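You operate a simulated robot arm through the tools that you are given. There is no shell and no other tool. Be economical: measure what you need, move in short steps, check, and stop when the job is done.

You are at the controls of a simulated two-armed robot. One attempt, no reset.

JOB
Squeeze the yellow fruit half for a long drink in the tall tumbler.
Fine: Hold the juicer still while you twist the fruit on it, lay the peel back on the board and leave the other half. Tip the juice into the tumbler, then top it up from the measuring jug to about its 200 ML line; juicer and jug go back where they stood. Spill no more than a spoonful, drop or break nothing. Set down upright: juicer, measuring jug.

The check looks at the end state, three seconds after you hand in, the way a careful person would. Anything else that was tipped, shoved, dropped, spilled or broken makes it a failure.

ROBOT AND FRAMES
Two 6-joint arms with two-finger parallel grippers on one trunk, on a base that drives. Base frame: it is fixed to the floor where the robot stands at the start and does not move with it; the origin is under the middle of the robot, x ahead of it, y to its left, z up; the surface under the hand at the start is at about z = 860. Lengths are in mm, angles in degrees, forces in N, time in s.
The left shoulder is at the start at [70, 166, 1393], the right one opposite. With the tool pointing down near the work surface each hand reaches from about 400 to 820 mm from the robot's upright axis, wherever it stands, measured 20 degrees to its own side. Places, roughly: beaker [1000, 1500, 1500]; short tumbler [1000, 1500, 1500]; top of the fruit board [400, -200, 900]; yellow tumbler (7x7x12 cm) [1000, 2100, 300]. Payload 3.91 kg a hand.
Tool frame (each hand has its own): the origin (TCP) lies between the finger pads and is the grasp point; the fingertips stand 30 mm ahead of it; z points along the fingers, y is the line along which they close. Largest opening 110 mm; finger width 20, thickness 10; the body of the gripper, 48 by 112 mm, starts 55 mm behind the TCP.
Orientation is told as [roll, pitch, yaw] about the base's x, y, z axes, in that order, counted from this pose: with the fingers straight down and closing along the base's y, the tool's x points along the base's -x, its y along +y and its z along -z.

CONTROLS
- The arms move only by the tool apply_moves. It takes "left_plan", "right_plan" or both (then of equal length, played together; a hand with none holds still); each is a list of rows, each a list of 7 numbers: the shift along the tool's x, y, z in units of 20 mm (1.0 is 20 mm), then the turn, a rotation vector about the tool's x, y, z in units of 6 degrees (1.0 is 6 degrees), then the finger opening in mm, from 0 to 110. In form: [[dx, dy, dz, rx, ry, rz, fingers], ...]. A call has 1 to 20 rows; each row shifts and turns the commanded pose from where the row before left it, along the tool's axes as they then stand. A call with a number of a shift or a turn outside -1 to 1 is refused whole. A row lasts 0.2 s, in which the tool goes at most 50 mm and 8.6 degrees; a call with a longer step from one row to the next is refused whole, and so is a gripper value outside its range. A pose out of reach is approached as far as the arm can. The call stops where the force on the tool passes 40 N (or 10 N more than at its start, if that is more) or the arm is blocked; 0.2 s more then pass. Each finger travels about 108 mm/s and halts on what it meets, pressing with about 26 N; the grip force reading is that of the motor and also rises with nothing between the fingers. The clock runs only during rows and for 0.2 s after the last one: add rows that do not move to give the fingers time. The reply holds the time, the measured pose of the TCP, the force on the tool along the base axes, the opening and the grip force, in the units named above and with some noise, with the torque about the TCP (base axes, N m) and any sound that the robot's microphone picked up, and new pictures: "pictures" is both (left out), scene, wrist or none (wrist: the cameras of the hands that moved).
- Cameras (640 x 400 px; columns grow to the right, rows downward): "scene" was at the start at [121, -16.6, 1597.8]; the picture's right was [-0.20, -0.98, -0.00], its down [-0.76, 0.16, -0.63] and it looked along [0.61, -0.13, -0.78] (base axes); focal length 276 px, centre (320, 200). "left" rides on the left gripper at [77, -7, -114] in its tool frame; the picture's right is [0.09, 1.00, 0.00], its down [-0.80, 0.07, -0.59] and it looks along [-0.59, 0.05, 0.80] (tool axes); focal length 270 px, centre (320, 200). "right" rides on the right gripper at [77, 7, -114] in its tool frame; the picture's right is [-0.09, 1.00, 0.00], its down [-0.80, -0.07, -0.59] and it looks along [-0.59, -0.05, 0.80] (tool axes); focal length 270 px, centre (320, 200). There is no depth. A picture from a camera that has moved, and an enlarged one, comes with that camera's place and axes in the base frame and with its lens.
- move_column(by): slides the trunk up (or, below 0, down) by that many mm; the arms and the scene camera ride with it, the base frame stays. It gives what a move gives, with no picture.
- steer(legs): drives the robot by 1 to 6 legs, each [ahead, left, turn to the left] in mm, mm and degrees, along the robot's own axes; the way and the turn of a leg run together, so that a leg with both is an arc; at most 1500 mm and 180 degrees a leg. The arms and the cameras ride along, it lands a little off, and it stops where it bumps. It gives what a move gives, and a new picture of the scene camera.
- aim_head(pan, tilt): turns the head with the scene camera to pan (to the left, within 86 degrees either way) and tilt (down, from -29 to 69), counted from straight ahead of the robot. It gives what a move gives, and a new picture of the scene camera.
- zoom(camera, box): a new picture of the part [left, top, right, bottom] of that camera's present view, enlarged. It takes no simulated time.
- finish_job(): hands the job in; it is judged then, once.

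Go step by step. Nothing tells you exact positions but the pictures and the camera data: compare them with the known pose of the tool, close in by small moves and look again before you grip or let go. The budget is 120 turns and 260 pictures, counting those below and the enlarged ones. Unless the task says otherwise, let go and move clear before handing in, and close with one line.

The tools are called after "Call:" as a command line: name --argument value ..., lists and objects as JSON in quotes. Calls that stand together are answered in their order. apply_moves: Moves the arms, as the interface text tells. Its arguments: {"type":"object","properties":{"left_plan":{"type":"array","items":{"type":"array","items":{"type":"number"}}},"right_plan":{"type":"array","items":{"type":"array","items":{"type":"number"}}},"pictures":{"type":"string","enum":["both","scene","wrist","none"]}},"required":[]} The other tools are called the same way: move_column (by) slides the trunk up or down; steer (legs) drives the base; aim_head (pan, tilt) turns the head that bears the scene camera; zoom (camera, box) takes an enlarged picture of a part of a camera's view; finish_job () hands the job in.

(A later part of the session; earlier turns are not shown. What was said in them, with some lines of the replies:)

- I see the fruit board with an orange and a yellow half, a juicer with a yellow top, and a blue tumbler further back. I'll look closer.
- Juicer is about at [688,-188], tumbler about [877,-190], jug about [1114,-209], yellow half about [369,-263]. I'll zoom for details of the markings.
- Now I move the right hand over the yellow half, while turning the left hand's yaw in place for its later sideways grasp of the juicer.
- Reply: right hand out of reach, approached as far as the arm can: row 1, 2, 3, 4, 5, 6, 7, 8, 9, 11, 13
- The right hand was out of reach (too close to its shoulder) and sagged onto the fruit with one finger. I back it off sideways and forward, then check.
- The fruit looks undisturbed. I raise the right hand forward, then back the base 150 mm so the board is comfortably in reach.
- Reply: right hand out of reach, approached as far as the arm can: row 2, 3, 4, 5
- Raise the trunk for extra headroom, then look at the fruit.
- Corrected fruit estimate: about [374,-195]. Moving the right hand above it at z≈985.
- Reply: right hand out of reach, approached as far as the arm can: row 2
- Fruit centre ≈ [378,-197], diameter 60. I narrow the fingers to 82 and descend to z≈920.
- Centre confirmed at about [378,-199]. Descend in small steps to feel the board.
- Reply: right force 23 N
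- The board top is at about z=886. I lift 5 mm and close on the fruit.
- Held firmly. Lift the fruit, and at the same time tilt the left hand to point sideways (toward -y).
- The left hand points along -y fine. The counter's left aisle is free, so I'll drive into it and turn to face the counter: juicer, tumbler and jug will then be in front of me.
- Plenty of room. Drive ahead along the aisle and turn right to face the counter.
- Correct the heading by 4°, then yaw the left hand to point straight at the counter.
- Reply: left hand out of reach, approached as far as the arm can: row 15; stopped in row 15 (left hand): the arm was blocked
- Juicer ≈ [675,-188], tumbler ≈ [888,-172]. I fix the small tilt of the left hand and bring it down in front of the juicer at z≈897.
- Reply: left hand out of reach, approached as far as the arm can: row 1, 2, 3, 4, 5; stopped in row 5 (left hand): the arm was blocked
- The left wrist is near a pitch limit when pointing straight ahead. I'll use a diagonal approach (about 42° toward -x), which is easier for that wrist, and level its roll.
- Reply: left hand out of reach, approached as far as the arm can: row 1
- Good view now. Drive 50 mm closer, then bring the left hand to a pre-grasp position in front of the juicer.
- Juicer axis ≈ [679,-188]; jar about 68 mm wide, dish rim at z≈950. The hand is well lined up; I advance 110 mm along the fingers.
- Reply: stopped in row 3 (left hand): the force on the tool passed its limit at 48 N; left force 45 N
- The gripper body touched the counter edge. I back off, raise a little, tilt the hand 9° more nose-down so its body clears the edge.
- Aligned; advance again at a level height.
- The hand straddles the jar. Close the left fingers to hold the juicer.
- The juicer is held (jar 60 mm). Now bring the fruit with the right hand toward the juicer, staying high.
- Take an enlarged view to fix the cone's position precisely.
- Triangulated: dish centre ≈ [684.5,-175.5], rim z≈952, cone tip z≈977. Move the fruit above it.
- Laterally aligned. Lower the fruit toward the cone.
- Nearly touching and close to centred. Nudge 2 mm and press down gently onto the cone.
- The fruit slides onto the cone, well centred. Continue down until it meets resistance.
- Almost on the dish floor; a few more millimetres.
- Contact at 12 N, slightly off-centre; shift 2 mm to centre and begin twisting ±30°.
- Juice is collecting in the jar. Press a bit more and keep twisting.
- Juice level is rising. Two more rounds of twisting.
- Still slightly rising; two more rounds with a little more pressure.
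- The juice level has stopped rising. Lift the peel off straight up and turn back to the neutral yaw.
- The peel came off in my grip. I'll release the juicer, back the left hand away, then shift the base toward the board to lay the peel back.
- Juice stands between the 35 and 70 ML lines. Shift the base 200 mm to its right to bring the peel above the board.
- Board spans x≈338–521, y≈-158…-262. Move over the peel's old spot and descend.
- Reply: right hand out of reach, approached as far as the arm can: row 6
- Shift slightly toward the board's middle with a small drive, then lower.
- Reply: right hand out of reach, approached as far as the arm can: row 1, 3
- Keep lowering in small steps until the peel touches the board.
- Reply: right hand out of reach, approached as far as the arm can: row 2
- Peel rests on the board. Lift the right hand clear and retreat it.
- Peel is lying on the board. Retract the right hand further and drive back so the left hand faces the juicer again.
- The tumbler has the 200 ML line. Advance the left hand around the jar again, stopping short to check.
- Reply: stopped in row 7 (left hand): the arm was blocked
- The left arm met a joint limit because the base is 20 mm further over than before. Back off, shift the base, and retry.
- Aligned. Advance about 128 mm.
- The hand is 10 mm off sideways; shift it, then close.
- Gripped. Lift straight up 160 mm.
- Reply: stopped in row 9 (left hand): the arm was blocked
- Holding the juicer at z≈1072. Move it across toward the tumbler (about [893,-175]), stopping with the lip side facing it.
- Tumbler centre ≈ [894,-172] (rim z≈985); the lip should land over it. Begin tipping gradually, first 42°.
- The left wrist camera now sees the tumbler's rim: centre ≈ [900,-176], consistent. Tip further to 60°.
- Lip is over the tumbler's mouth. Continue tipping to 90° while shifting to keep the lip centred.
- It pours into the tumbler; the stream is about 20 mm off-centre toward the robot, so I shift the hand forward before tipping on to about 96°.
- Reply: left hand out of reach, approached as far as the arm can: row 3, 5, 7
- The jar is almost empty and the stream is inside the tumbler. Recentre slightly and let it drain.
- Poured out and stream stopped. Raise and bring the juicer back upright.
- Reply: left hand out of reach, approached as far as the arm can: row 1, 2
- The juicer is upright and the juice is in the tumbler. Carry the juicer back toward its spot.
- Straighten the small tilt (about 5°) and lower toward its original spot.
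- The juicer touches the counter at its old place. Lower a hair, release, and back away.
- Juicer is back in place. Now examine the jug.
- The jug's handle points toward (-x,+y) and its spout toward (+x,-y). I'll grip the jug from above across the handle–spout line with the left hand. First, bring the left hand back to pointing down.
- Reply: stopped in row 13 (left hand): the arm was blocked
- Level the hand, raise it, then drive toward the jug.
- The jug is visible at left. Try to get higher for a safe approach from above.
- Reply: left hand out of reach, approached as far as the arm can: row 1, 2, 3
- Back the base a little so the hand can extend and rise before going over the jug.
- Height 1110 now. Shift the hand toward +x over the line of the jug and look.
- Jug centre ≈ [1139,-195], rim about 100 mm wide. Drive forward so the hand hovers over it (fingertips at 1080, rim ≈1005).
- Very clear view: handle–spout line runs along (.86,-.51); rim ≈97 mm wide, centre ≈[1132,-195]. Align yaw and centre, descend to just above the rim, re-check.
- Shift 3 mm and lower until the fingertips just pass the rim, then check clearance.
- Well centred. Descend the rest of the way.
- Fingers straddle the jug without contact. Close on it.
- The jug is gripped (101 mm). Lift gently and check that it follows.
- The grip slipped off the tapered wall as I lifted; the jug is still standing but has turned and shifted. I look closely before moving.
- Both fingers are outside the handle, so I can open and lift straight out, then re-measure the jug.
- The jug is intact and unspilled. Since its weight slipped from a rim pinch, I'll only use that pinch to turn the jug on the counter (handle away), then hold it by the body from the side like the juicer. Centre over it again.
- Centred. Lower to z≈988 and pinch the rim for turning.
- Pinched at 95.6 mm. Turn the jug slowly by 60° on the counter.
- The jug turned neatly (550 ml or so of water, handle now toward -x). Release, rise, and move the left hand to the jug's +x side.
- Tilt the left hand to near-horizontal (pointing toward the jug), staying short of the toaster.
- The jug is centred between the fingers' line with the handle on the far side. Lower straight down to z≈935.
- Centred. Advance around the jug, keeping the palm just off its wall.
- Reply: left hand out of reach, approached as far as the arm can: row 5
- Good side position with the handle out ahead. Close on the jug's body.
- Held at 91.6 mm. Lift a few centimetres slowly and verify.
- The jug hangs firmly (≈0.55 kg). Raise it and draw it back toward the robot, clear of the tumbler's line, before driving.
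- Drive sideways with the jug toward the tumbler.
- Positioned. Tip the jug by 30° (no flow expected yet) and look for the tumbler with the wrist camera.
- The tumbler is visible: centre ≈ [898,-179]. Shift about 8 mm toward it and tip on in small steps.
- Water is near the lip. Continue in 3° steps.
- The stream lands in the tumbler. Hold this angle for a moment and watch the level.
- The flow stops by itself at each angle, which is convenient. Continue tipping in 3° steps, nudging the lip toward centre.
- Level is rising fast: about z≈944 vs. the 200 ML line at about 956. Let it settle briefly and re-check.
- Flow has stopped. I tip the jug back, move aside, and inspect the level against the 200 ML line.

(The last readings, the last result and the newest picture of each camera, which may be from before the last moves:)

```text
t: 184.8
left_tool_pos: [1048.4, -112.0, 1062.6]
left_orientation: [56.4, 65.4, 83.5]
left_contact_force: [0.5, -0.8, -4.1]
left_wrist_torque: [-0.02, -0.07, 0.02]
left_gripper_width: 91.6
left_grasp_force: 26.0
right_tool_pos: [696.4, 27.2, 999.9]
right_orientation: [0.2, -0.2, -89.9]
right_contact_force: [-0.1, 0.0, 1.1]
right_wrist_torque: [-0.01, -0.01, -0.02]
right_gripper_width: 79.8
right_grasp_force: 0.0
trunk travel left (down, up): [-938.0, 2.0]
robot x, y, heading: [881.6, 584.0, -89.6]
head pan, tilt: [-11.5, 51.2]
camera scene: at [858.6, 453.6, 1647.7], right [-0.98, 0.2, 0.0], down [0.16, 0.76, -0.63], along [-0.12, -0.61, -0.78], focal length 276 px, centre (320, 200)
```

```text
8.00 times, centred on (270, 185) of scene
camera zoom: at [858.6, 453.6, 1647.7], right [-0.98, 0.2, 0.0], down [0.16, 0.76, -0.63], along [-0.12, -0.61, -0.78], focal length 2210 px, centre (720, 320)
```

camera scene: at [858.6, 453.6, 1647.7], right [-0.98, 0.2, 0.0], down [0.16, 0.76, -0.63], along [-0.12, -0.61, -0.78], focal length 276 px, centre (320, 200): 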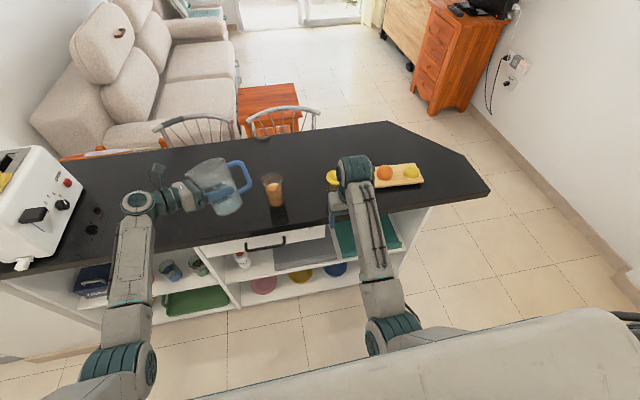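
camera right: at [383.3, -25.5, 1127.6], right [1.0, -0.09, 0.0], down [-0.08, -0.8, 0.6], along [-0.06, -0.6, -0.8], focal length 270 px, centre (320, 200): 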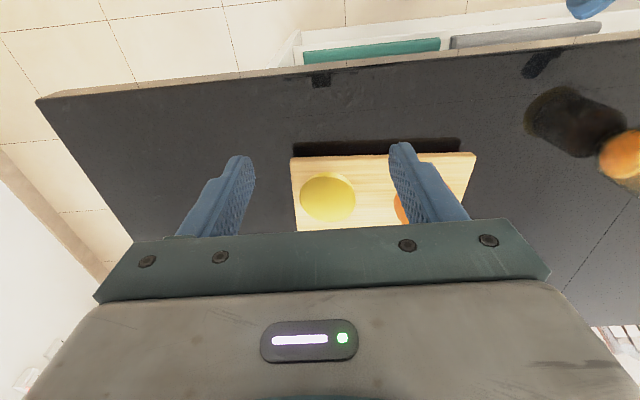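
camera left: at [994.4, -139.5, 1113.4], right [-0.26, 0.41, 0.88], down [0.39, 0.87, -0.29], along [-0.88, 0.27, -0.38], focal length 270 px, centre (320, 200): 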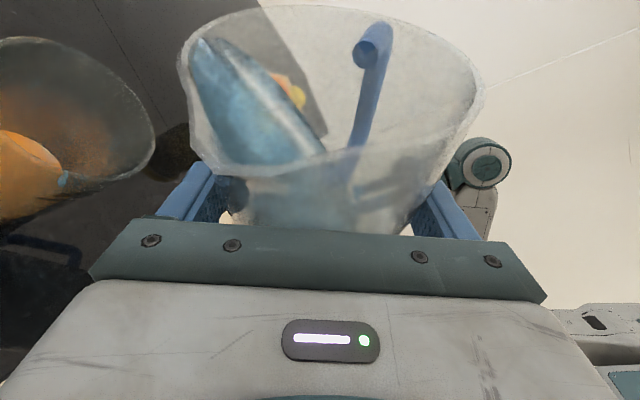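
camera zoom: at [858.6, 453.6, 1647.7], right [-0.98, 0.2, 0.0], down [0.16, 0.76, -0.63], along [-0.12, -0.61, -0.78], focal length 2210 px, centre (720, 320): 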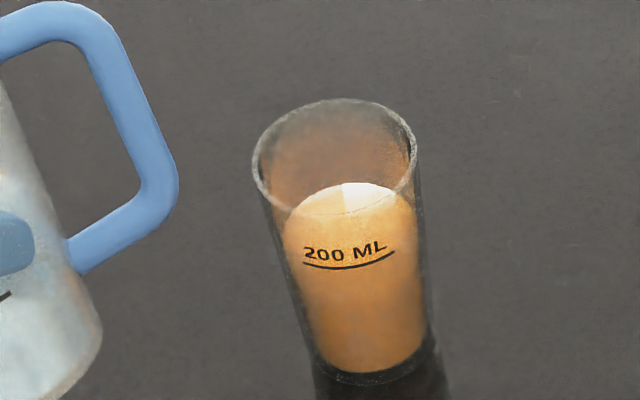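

The level is a little (≈10 mm, ~20–25 ml) below the 200 ML line. Drive back and add a bit more.

Call:
steer --legs '[[0, -174, 0]]'

Call:
apply_moves --left_plan '[[0, 0, 0, -0.24, 0, -0.97, 60], [0, 0, 0, -0.24, 0, -0.97, 60], [0, 0, 0, -0.24, 0, -0.97, 60], [0, 0, 0, -0.24, 0, -0.97, 60], [0, 0, 0, -0.24, 0, -0.97, 60], [0, 0, 0, -0.24, 0, -0.97, 60], [0, 0, 0, 0, 0, 0, 60]]' --pictures "none"

Call:
zoom --camera "left" --box '[0, 0, 224, 240]'

```text
t: 186.3
left_tool_pos: [883.8, -111.1, 1061.2]
left_orientation: [57.2, 65.4, 84.3]
left_contact_force: [0.9, -0.4, -4.4]
left_wrist_torque: [0.03, -0.04, -0.03]
left_gripper_width: 91.5
left_grasp_force: 25.4
right_tool_pos: [531.8, 27.0, 1001.3]
right_orientation: [-0.1, -0.2, -89.9]
right_contact_force: [0.7, -0.1, -0.5]
right_wrist_torque: [-0.02, 0.01, -0.02]
right_gripper_width: 80.2
right_grasp_force: 0.0
trunk travel left (down, up): [-938.0, 2.0]
robot x, y, heading: [712.7, 578.0, -89.8]
head pan, tilt: [-11.5, 51.2]
camera scene: at [697.5, 453.2, 1647.7], right [-0.98, 0.2, 0.0], down [0.15, 0.76, -0.63], along [-0.13, -0.61, -0.78], focal length 276 px, centre (320, 200)
```

scene: 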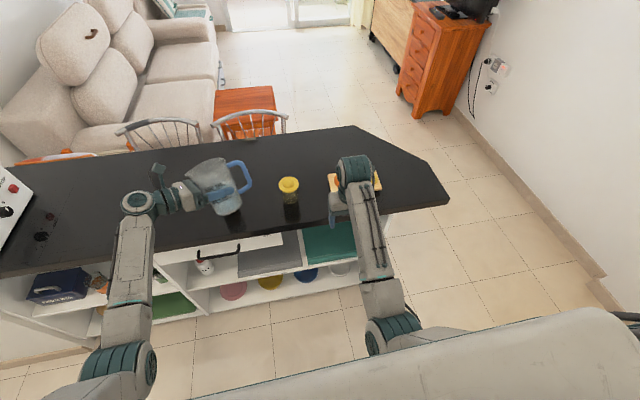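

```text
t: 187.9
left_tool_pos: [879.6, -112.6, 1062.0]
left_orientation: [80.7, 32.4, 103.0]
left_contact_force: [-0.3, 0.2, -3.9]
left_wrist_torque: [-0.02, -0.02, -0.02]
left_gripper_width: 91.7
left_grasp_force: 26.5
right_tool_pos: [529.2, 25.8, 999.1]
right_orientation: [0.2, -0.2, -89.8]
right_contact_force: [0.3, 0.0, -0.4]
right_wrist_torque: [-0.01, 0.0, -0.02]
right_gripper_width: 80.2
right_grasp_force: 0.0
trunk travel left (down, up): [-938.0, 2.0]
robot x, y, heading: [715.3, 580.8, -90.2]
head pan, tilt: [-11.5, 51.2]
```

```text
1.67 times, centred on (112, 120) of left
camera zoom: at [1003.1, -143.2, 1112.8], right [-0.26, 0.4, 0.88], down [0.39, 0.88, -0.29], along [-0.88, 0.27, -0.38], focal length 450 px, centre (667, 333)
```

zoom: 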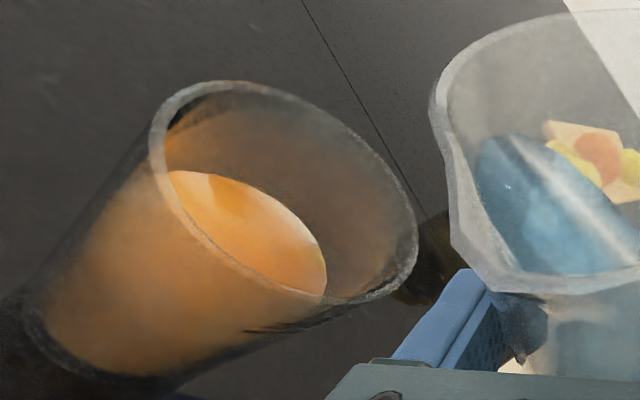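

Alignment is even better now. Tip to 63° and then 66°, hold, and check.

Call:
apply_moves --left_plan '[[0, 0, 0, -0.24, 0, -0.97, 60], [0, 0, 0, -0.12, 0, -0.48, 60], [0, 0, 0, 0, 0, 0, 60], [0, 0, 0, 0, 0, 0, 60]]' --pictures "none"

Call:
zoom --camera "left" --box '[0, 0, 224, 240]'

```text
t: 188.9
left_tool_pos: [880.1, -111.4, 1061.2]
left_orientation: [83.5, 23.8, 104.4]
left_contact_force: [1.1, -0.3, -3.3]
left_wrist_torque: [0.01, -0.08, 0.0]
left_gripper_width: 91.6
left_grasp_force: 26.2
right_tool_pos: [528.3, 26.6, 1000.3]
right_orientation: [0.2, -0.2, -89.8]
right_contact_force: [0.0, 0.6, -0.7]
right_wrist_torque: [-0.01, 0.01, 0.02]
right_gripper_width: 80.0
right_grasp_force: 0.1
trunk travel left (down, up): [-938.0, 2.0]
robot x, y, heading: [711.8, 579.9, -89.7]
head pan, tilt: [-11.5, 51.2]
```

```text
1.67 times, centred on (112, 120) of left
camera zoom: at [1007.8, -148.1, 1098.1], right [-0.19, 0.28, 0.94], down [0.37, 0.91, -0.2], along [-0.91, 0.31, -0.27], focal length 450 px, centre (667, 333)
```

zoom: 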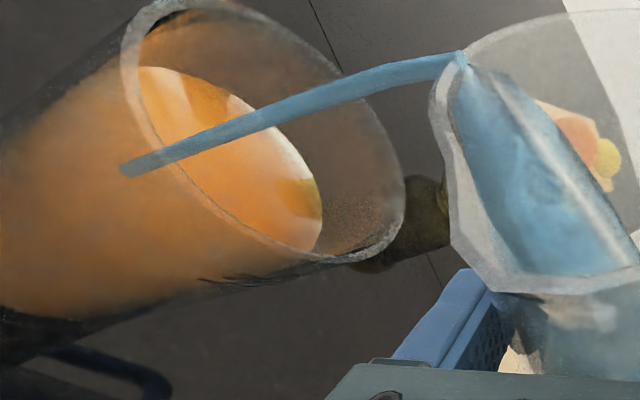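

Strong flow; give it 0.2 s more, tip back, and inspect again.

Call:
apply_moves --left_plan '[[0, 0, 0, 0, 0, 0, 60], [0, 0, 0, 0.24, 0, 0.97, 60], [0, 0, 0, 0.24, 0, 0.97, 60], [0, 0, 0, 0.24, 0, 0.97, 60], [0, 0, 0, 0.24, 0, 0.97, 60], [0, 0, 0, 0.24, 0, 0.97, 60], [0, 0, 0, 0.24, 0, 0.97, 60], [0, 0, 0, 0.24, 0, 0.97, 60], [0, 0, 0, 0, 0, 0, 60]]' --pictures "none"

Call:
steer --legs '[[0, 170, 0]]'

Call:
zoom --camera "scene" --box '[230, 160, 310, 210]'

```text
t: 190.9
left_tool_pos: [880.8, -112.0, 1059.6]
left_orientation: [60.5, 62.9, 87.3]
left_contact_force: [0.5, -0.7, -3.6]
left_wrist_torque: [0.0, -0.04, -0.03]
left_gripper_width: 91.6
left_grasp_force: 25.7
right_tool_pos: [529.6, 27.2, 998.9]
right_orientation: [0.1, -0.2, -89.8]
right_contact_force: [-0.1, 0.1, 0.4]
right_wrist_torque: [-0.01, 0.01, 0.0]
right_gripper_width: 80.1
right_grasp_force: 0.0
trunk travel left (down, up): [-938.0, 2.0]
robot x, y, heading: [709.9, 580.4, -89.9]
head pan, tilt: [-11.5, 51.2]
```

```text
t: 192.4
left_tool_pos: [1045.7, -112.3, 1061.7]
left_orientation: [60.3, 63.0, 86.9]
left_contact_force: [-0.9, -0.1, -4.3]
left_wrist_torque: [-0.02, -0.06, 0.01]
left_gripper_width: 91.5
left_grasp_force: 26.3
right_tool_pos: [693.5, 27.2, 1000.3]
right_orientation: [0.3, -0.2, -90.2]
right_contact_force: [-0.1, 0.4, -0.3]
right_wrist_torque: [-0.02, -0.06, -0.02]
right_gripper_width: 80.1
right_grasp_force: 0.1
trunk travel left (down, up): [-938.0, 2.0]
robot x, y, heading: [883.0, 581.0, -90.2]
head pan, tilt: [-11.5, 51.2]
camera scene: at [858.1, 453.4, 1647.7], right [-0.98, 0.2, 0.0], down [0.16, 0.76, -0.63], along [-0.13, -0.61, -0.78], focal length 276 px, centre (320, 200)
```

scene: 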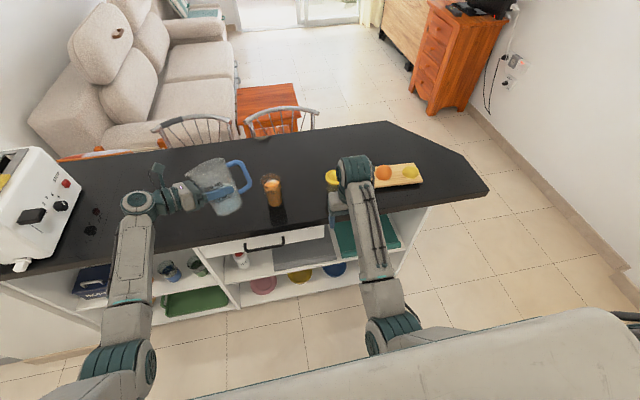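

```text
8.00 times, centred on (270, 185) of scene
camera zoom: at [858.1, 453.4, 1647.7], right [-0.98, 0.2, 0.0], down [0.16, 0.76, -0.63], along [-0.13, -0.61, -0.78], focal length 2210 px, centre (720, 320)
```

zoom: 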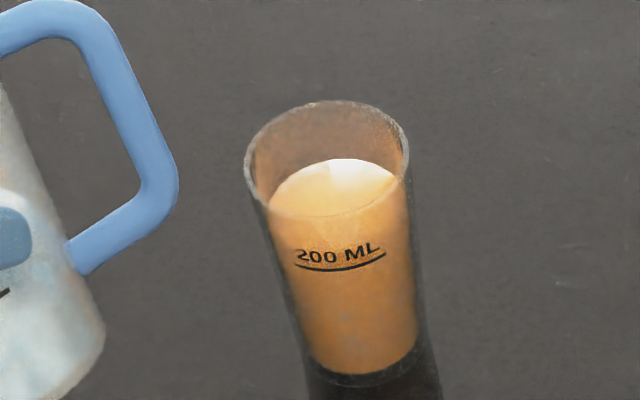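

The level now sits at the 200 ML line. Bring the jug fully upright and drive it toward its place.

Call:
apply_moves --left_plan '[[0, 0, 0, 0.24, 0, 0.97, 60], [0, 0, 0, 0.24, 0, 0.97, 60], [0, 0, 0, 0.24, 0, 0.97, 60], [0, 0, 0, 0.24, 0, 0.97, 60], [0, 0, 0, 0, 0, 0, 60]]' --pictures "none"

Call:
steer --legs '[[0, 100, 0]]'

Call:
zoom --camera "left" --box '[0, 0, 640, 400]'

```text
t: 193.6
left_tool_pos: [1046.7, -113.2, 1060.3]
left_orientation: [-2.9, 75.9, 26.7]
left_contact_force: [0.9, 0.1, -3.6]
left_wrist_torque: [-0.01, -0.04, 0.02]
left_gripper_width: 91.5
left_grasp_force: 26.1
right_tool_pos: [695.8, 27.3, 1000.5]
right_orientation: [0.2, -0.2, -90.1]
right_contact_force: [-0.2, 0.6, 0.7]
right_wrist_torque: [0.01, 0.03, 0.01]
right_gripper_width: 80.0
right_grasp_force: 0.0
trunk travel left (down, up): [-938.0, 2.0]
robot x, y, heading: [883.1, 580.6, -90.1]
head pan, tilt: [-11.5, 51.2]
```

```text
t: 194.7
left_tool_pos: [1144.0, -112.3, 1061.1]
left_orientation: [-2.8, 75.8, 26.5]
left_contact_force: [-0.5, -0.8, -3.5]
left_wrist_torque: [0.02, -0.06, 0.0]
left_gripper_width: 91.5
left_grasp_force: 25.9
right_tool_pos: [791.4, 27.7, 998.5]
right_orientation: [0.2, -0.2, -90.3]
right_contact_force: [0.1, -0.6, -0.6]
right_wrist_torque: [0.0, -0.05, -0.01]
right_gripper_width: 80.1
right_grasp_force: 0.0
trunk travel left (down, up): [-938.0, 2.0]
robot x, y, heading: [984.0, 579.4, -90.2]
head pan, tilt: [-11.5, 51.2]
camera scene: at [957.3, 453.2, 1647.7], right [-0.98, 0.21, 0.0], down [0.16, 0.76, -0.63], along [-0.13, -0.61, -0.78], focal length 276 px, centre (320, 200)
```

scene: 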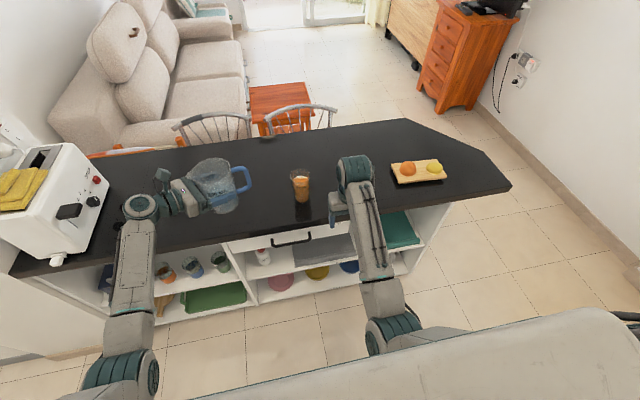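

```text
1.00 times, centred on (320, 200) of left (not enlarged: the box is as wide or as high as the picture)
camera zoom: at [1225.5, -72.5, 1164.2], right [-0.51, 0.86, 0.07], down [0.64, 0.43, -0.63], along [-0.57, -0.27, -0.77], focal length 270 px, centre (320, 200)
```

zoom: 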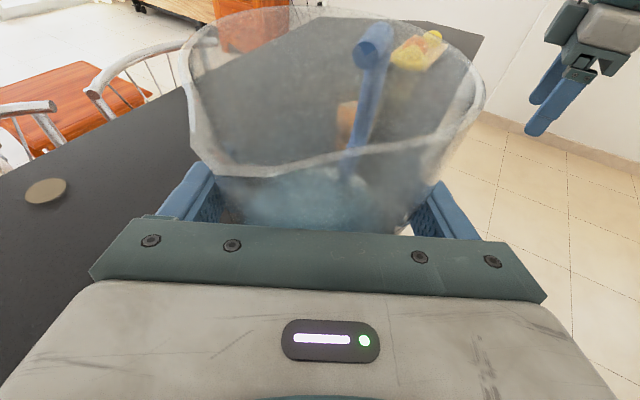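

Lower the jug toward its original spot.

Call:
apply_moves --left_plan '[[-0.66, -0.41, 0.41, 0, 0, 0, 60], [-0.66, -0.41, 0.41, 0, 0, 0, 60], [-0.66, -0.41, 0.41, 0, 0, 0, 60], [-0.66, -0.41, 0.41, 0, 0, 0, 60], [-0.66, -0.41, 0.41, 0, 0, 0, 60], [-0.66, -0.41, 0.41, 0, 0, 0, 60], [-0.66, -0.41, 0.41, 0, 0, 0, 60], [-0.6, -0.4, 0.4, 0, 0, 0, 60], [0, 0, 0, 0, 0, 0, 60]]'

```text
t: 196.7
left_tool_pos: [1144.4, -191.8, 944.0]
left_orientation: [-2.4, 76.0, 26.9]
left_contact_force: [0.6, 0.2, -2.5]
left_wrist_torque: [0.04, -0.02, 0.01]
left_gripper_width: 91.4
left_grasp_force: 25.6
right_tool_pos: [795.2, 28.2, 1000.5]
right_orientation: [0.0, -0.2, -90.4]
right_contact_force: [0.8, 0.3, 0.4]
right_wrist_torque: [0.01, -0.03, 0.02]
right_gripper_width: 80.0
right_grasp_force: 0.0
trunk travel left (down, up): [-938.0, 2.0]
robot x, y, heading: [979.4, 580.6, -90.4]
head pan, tilt: [-11.5, 51.2]
camera scene: at [963.1, 453.4, 1647.7], right [-0.98, 0.21, 0.0], down [0.16, 0.76, -0.63], along [-0.13, -0.61, -0.78], focal length 276 px, centre (320, 200)
camera left: at [1229.0, -150.7, 1047.7], right [-0.51, 0.86, 0.08], down [0.64, 0.43, -0.63], along [-0.58, -0.27, -0.77], focal length 270 px, centre (320, 200)
```

scene: 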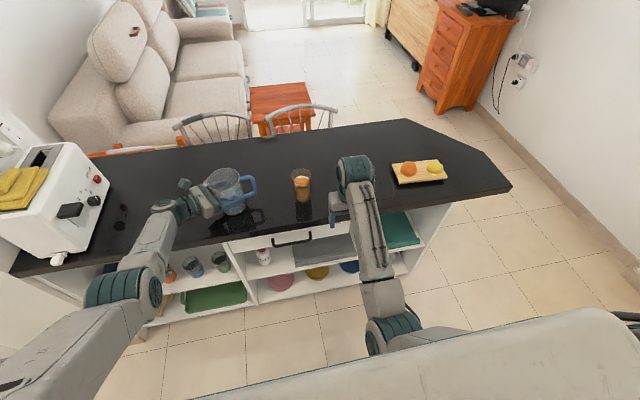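
left: 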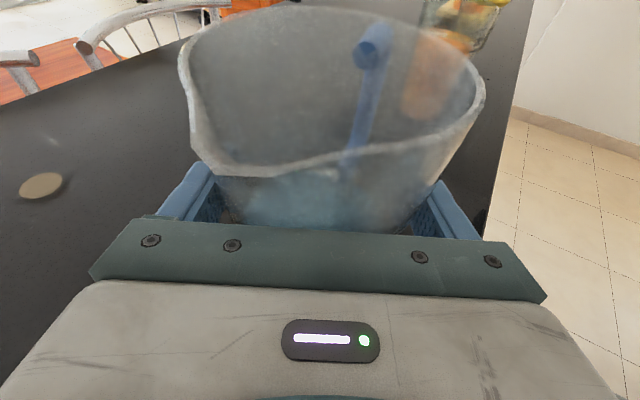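

Call:
apply_moves --left_plan '[[-0.12, 0, 0.03, 0, 0, 0, 60], [-0.12, 0, 0.03, 0, 0, 0, 60], [-0.1, 0, 0.03, 0, 0, 0, 60], [0, 0, 0, 0, 0, 0, 60]]' --pictures "none"

```text
t: 197.7
left_tool_pos: [1146.0, -190.3, 937.2]
left_orientation: [-2.4, 75.9, 26.9]
left_contact_force: [-0.7, 0.8, -3.8]
left_wrist_torque: [0.04, -0.04, -0.03]
left_gripper_width: 91.2
left_grasp_force: 26.2
right_tool_pos: [794.7, 27.1, 999.3]
right_orientation: [-0.1, -0.2, -90.3]
right_contact_force: [0.0, 0.3, -0.6]
right_wrist_torque: [-0.05, -0.03, 0.02]
right_gripper_width: 80.0
right_grasp_force: 0.1
trunk travel left (down, up): [-938.0, 2.0]
robot x, y, heading: [982.7, 578.6, -90.1]
head pan, tilt: [-11.5, 51.2]
```

Call:
apply_moves --left_plan '[[-0.1, 0, 0.03, 0, 0, 0, 60], [0, 0, 0, 0, 0, 0, 60], [-0.1, 0, 0.03, 0, 0, 0, 60], [0, 0, 0, 0, 0, 0, 60]]' --pictures "wrist"

Call:
zoom --camera "scene" --box '[180, 150, 280, 220]'

```text
t: 198.7
left_tool_pos: [1145.4, -190.0, 936.6]
left_orientation: [-3.5, 76.1, 25.8]
left_contact_force: [7.0, -12.4, 9.8]
left_wrist_torque: [0.14, -0.38, -0.02]
left_gripper_width: 91.6
left_grasp_force: 26.5
right_tool_pos: [795.1, 29.4, 1002.2]
right_orientation: [0.0, -0.3, -90.3]
right_contact_force: [-0.4, 0.9, 0.2]
right_wrist_torque: [-0.04, 0.04, -0.03]
right_gripper_width: 79.6
right_grasp_force: 0.0
trunk travel left (down, up): [-938.0, 2.0]
robot x, y, heading: [981.6, 579.8, -90.3]
head pan, tilt: [-11.5, 51.2]
camera left: at [1228.4, -148.8, 1038.6], right [-0.51, 0.86, 0.07], down [0.64, 0.43, -0.64], along [-0.58, -0.28, -0.77], focal length 270 px, centre (320, 200)
```

left: 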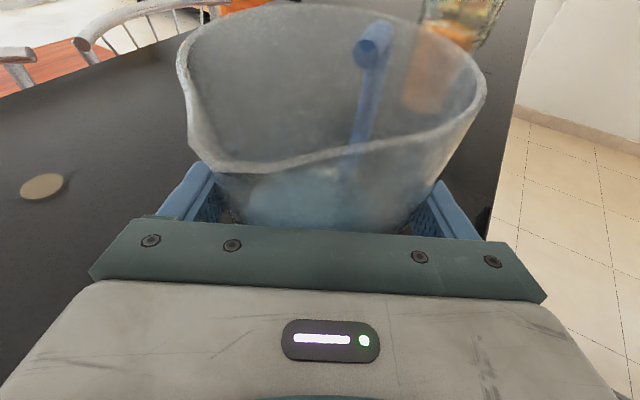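

```text
5.71 times, centred on (230, 185) of scene
camera zoom: at [962.9, 455.7, 1648.2], right [-0.98, 0.2, 0.0], down [0.16, 0.76, -0.63], along [-0.13, -0.61, -0.78], focal length 1579 px, centre (834, 286)
```

zoom: 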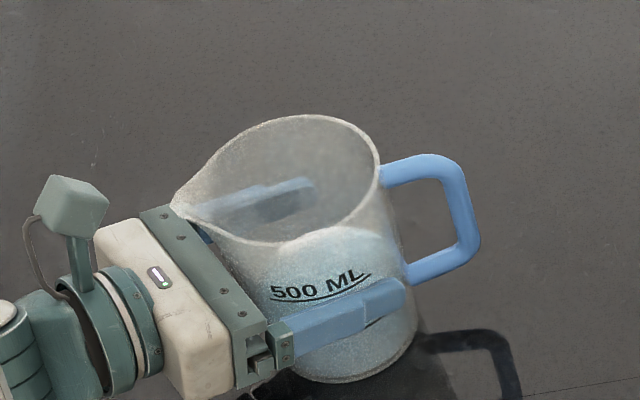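

It stands on the counter at its original place. Ease the pressure, release, and back out.

Call:
apply_moves --left_plan '[[0.05, 0, 0, 0, 0, 0, 60], [0, 0, 0, 0, 0, 0, 88], [0, 0, 0, 0, 0, 0, 93], [0, 0, 0, 0, 0, 0, 98], [0, 0, 0, 0, 0, 0, 104], [0, 0, 0, 0, 0, 0, 110], [0, 0, 0, 0, 0, 0, 110], [0, 0, 0, 0, 0, 0, 110]]' --pictures "wrist"

```text
t: 200.5
left_tool_pos: [1145.5, -191.5, 934.1]
left_orientation: [-2.5, 76.0, 26.8]
left_contact_force: [0.2, -0.4, 0.1]
left_wrist_torque: [0.02, 0.0, -0.04]
left_gripper_width: 109.9
left_grasp_force: 0.1
right_tool_pos: [794.5, 28.2, 1000.1]
right_orientation: [0.0, -0.2, -90.3]
right_contact_force: [0.2, -0.5, 0.0]
right_wrist_torque: [0.04, -0.02, -0.01]
right_gripper_width: 80.1
right_grasp_force: 0.0
trunk travel left (down, up): [-938.0, 2.0]
robot x, y, heading: [979.4, 580.0, -90.4]
head pan, tilt: [-11.5, 51.2]
camera left: at [1228.1, -149.2, 1036.5], right [-0.51, 0.86, 0.07], down [0.64, 0.43, -0.63], along [-0.58, -0.27, -0.77], focal length 270 px, centre (320, 200)
```

left: 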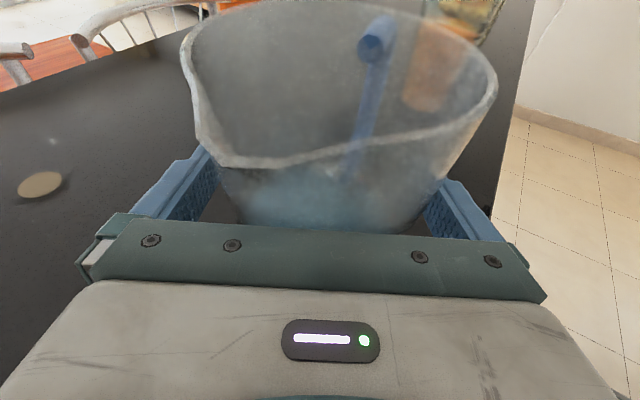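

Call:
apply_moves --left_plan '[[0, 0, -0.6, 0, 0, 0, 110], [0, 0, -0.9, 0, 0, 0, 110], [0, 0, -1, 0, 0, 0, 110], [0, 0, -1, 0, 0, 0, 110], [0, 0, -1, 0, 0, 0, 110], [0, 0, -1, 0, 0, 0, 110], [0.3, 0, -0.7, 0, 0, 0, 110]]'

Call:
zoom --camera "scene" --box '[190, 140, 350, 240]'

```text
t: 202.1
left_tool_pos: [1250.6, -130.6, 969.4]
left_orientation: [-2.4, 76.0, 26.8]
left_contact_force: [-0.1, 0.4, 0.5]
left_wrist_torque: [0.01, -0.01, -0.02]
left_gripper_width: 110.0
left_grasp_force: 0.1
right_tool_pos: [795.0, 28.7, 1001.8]
right_orientation: [0.0, -0.3, -90.3]
right_contact_force: [-0.7, -1.0, -0.4]
right_wrist_torque: [-0.02, -0.02, -0.01]
right_gripper_width: 80.0
right_grasp_force: 0.1
trunk travel left (down, up): [-938.0, 2.0]
robot x, y, heading: [982.2, 580.1, -90.5]
head pan, tilt: [-11.5, 51.2]
camera scene: at [962.9, 454.5, 1647.8], right [-0.98, 0.21, 0.0], down [0.16, 0.76, -0.63], along [-0.13, -0.61, -0.78], focal length 276 px, centre (320, 200)
camera left: at [1332.5, -90.4, 1072.8], right [-0.51, 0.86, 0.07], down [0.64, 0.43, -0.63], along [-0.58, -0.27, -0.77], focal length 270 px, centre (320, 200)
```

scene: 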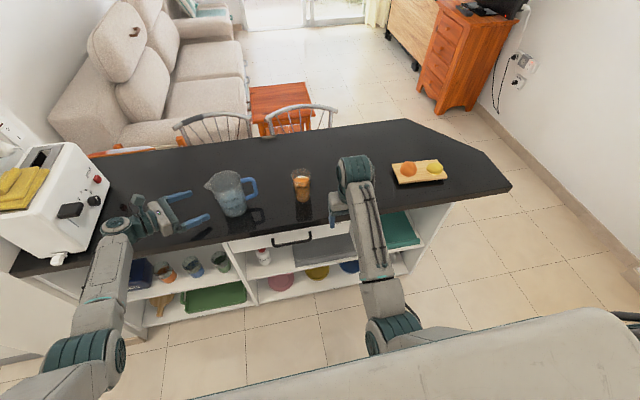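
left: 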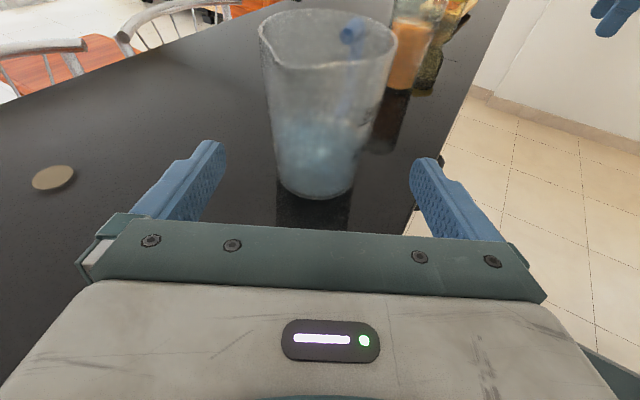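

```text
4.00 times, centred on (270, 190) of scene
camera zoom: at [962.9, 454.5, 1647.8], right [-0.98, 0.21, 0.0], down [0.16, 0.76, -0.63], along [-0.13, -0.61, -0.78], focal length 1105 px, centre (520, 240)
```

zoom: 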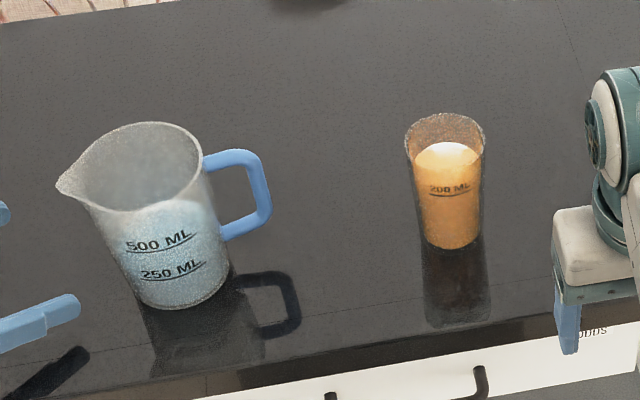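

Jug stands upright in place and the drink is at the line. Back the robot away for a last look at everything.

Call:
steer --legs '[[-180, 0, 0], [0, -60, 0]]'

Call:
zoom --camera "scene" --box '[200, 120, 456, 280]'

```text
t: 204.2
left_tool_pos: [1199.4, 50.2, 967.0]
left_orientation: [-1.3, 76.1, 28.1]
left_contact_force: [0.5, 0.1, -0.5]
left_wrist_torque: [-0.05, 0.04, -0.04]
left_gripper_width: 109.8
left_grasp_force: 0.0
right_tool_pos: [745.6, 208.9, 999.6]
right_orientation: [-0.3, -0.1, -90.1]
right_contact_force: [0.3, -0.1, 0.1]
right_wrist_torque: [0.01, 0.06, 0.0]
right_gripper_width: 79.8
right_grasp_force: 0.1
trunk travel left (down, up): [-938.0, 2.0]
robot x, y, heading: [924.4, 761.9, -90.1]
head pan, tilt: [-11.5, 51.2]
camera scene: at [915.7, 633.9, 1647.5], right [-0.98, 0.2, 0.01], down [0.15, 0.76, -0.63], along [-0.13, -0.61, -0.78], focal length 276 px, centre (320, 200)
```

scene: 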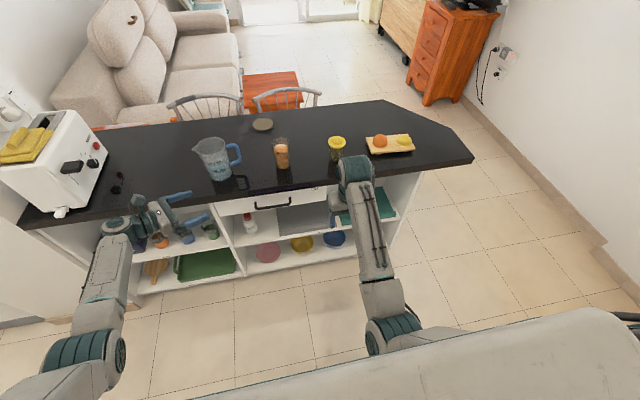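

```text
2.50 times, centred on (328, 200) of scene
camera zoom: at [915.7, 633.9, 1647.5], right [-0.98, 0.2, 0.01], down [0.15, 0.76, -0.63], along [-0.13, -0.61, -0.78], focal length 691 px, centre (300, 200)
```

zoom: 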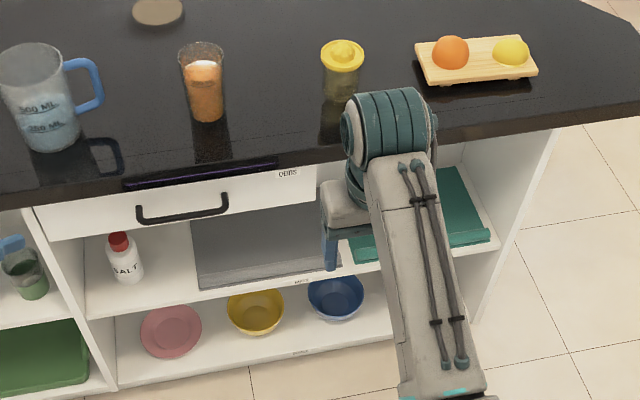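

Everything is in place: the peel and the other half lie on the board, the juicer and jug stand upright, the tumbler is filled to its line, and I see no spill. I'm handing in.

Call:
finish_job

```text
The job is handed in.
```

The drink is made: the yellow half is squeezed and topped up with water to about the tumbler's 200 ML line, and I saw no spill. The peel is back on the board beside the untouched orange half. The juicer and jug stand upright where they were, though the jug's handle is turned about 35° from before. My first try at lifting the jug slipped. It stayed upright but slid and turned on the counter, so I re-gripped it and later set it back.
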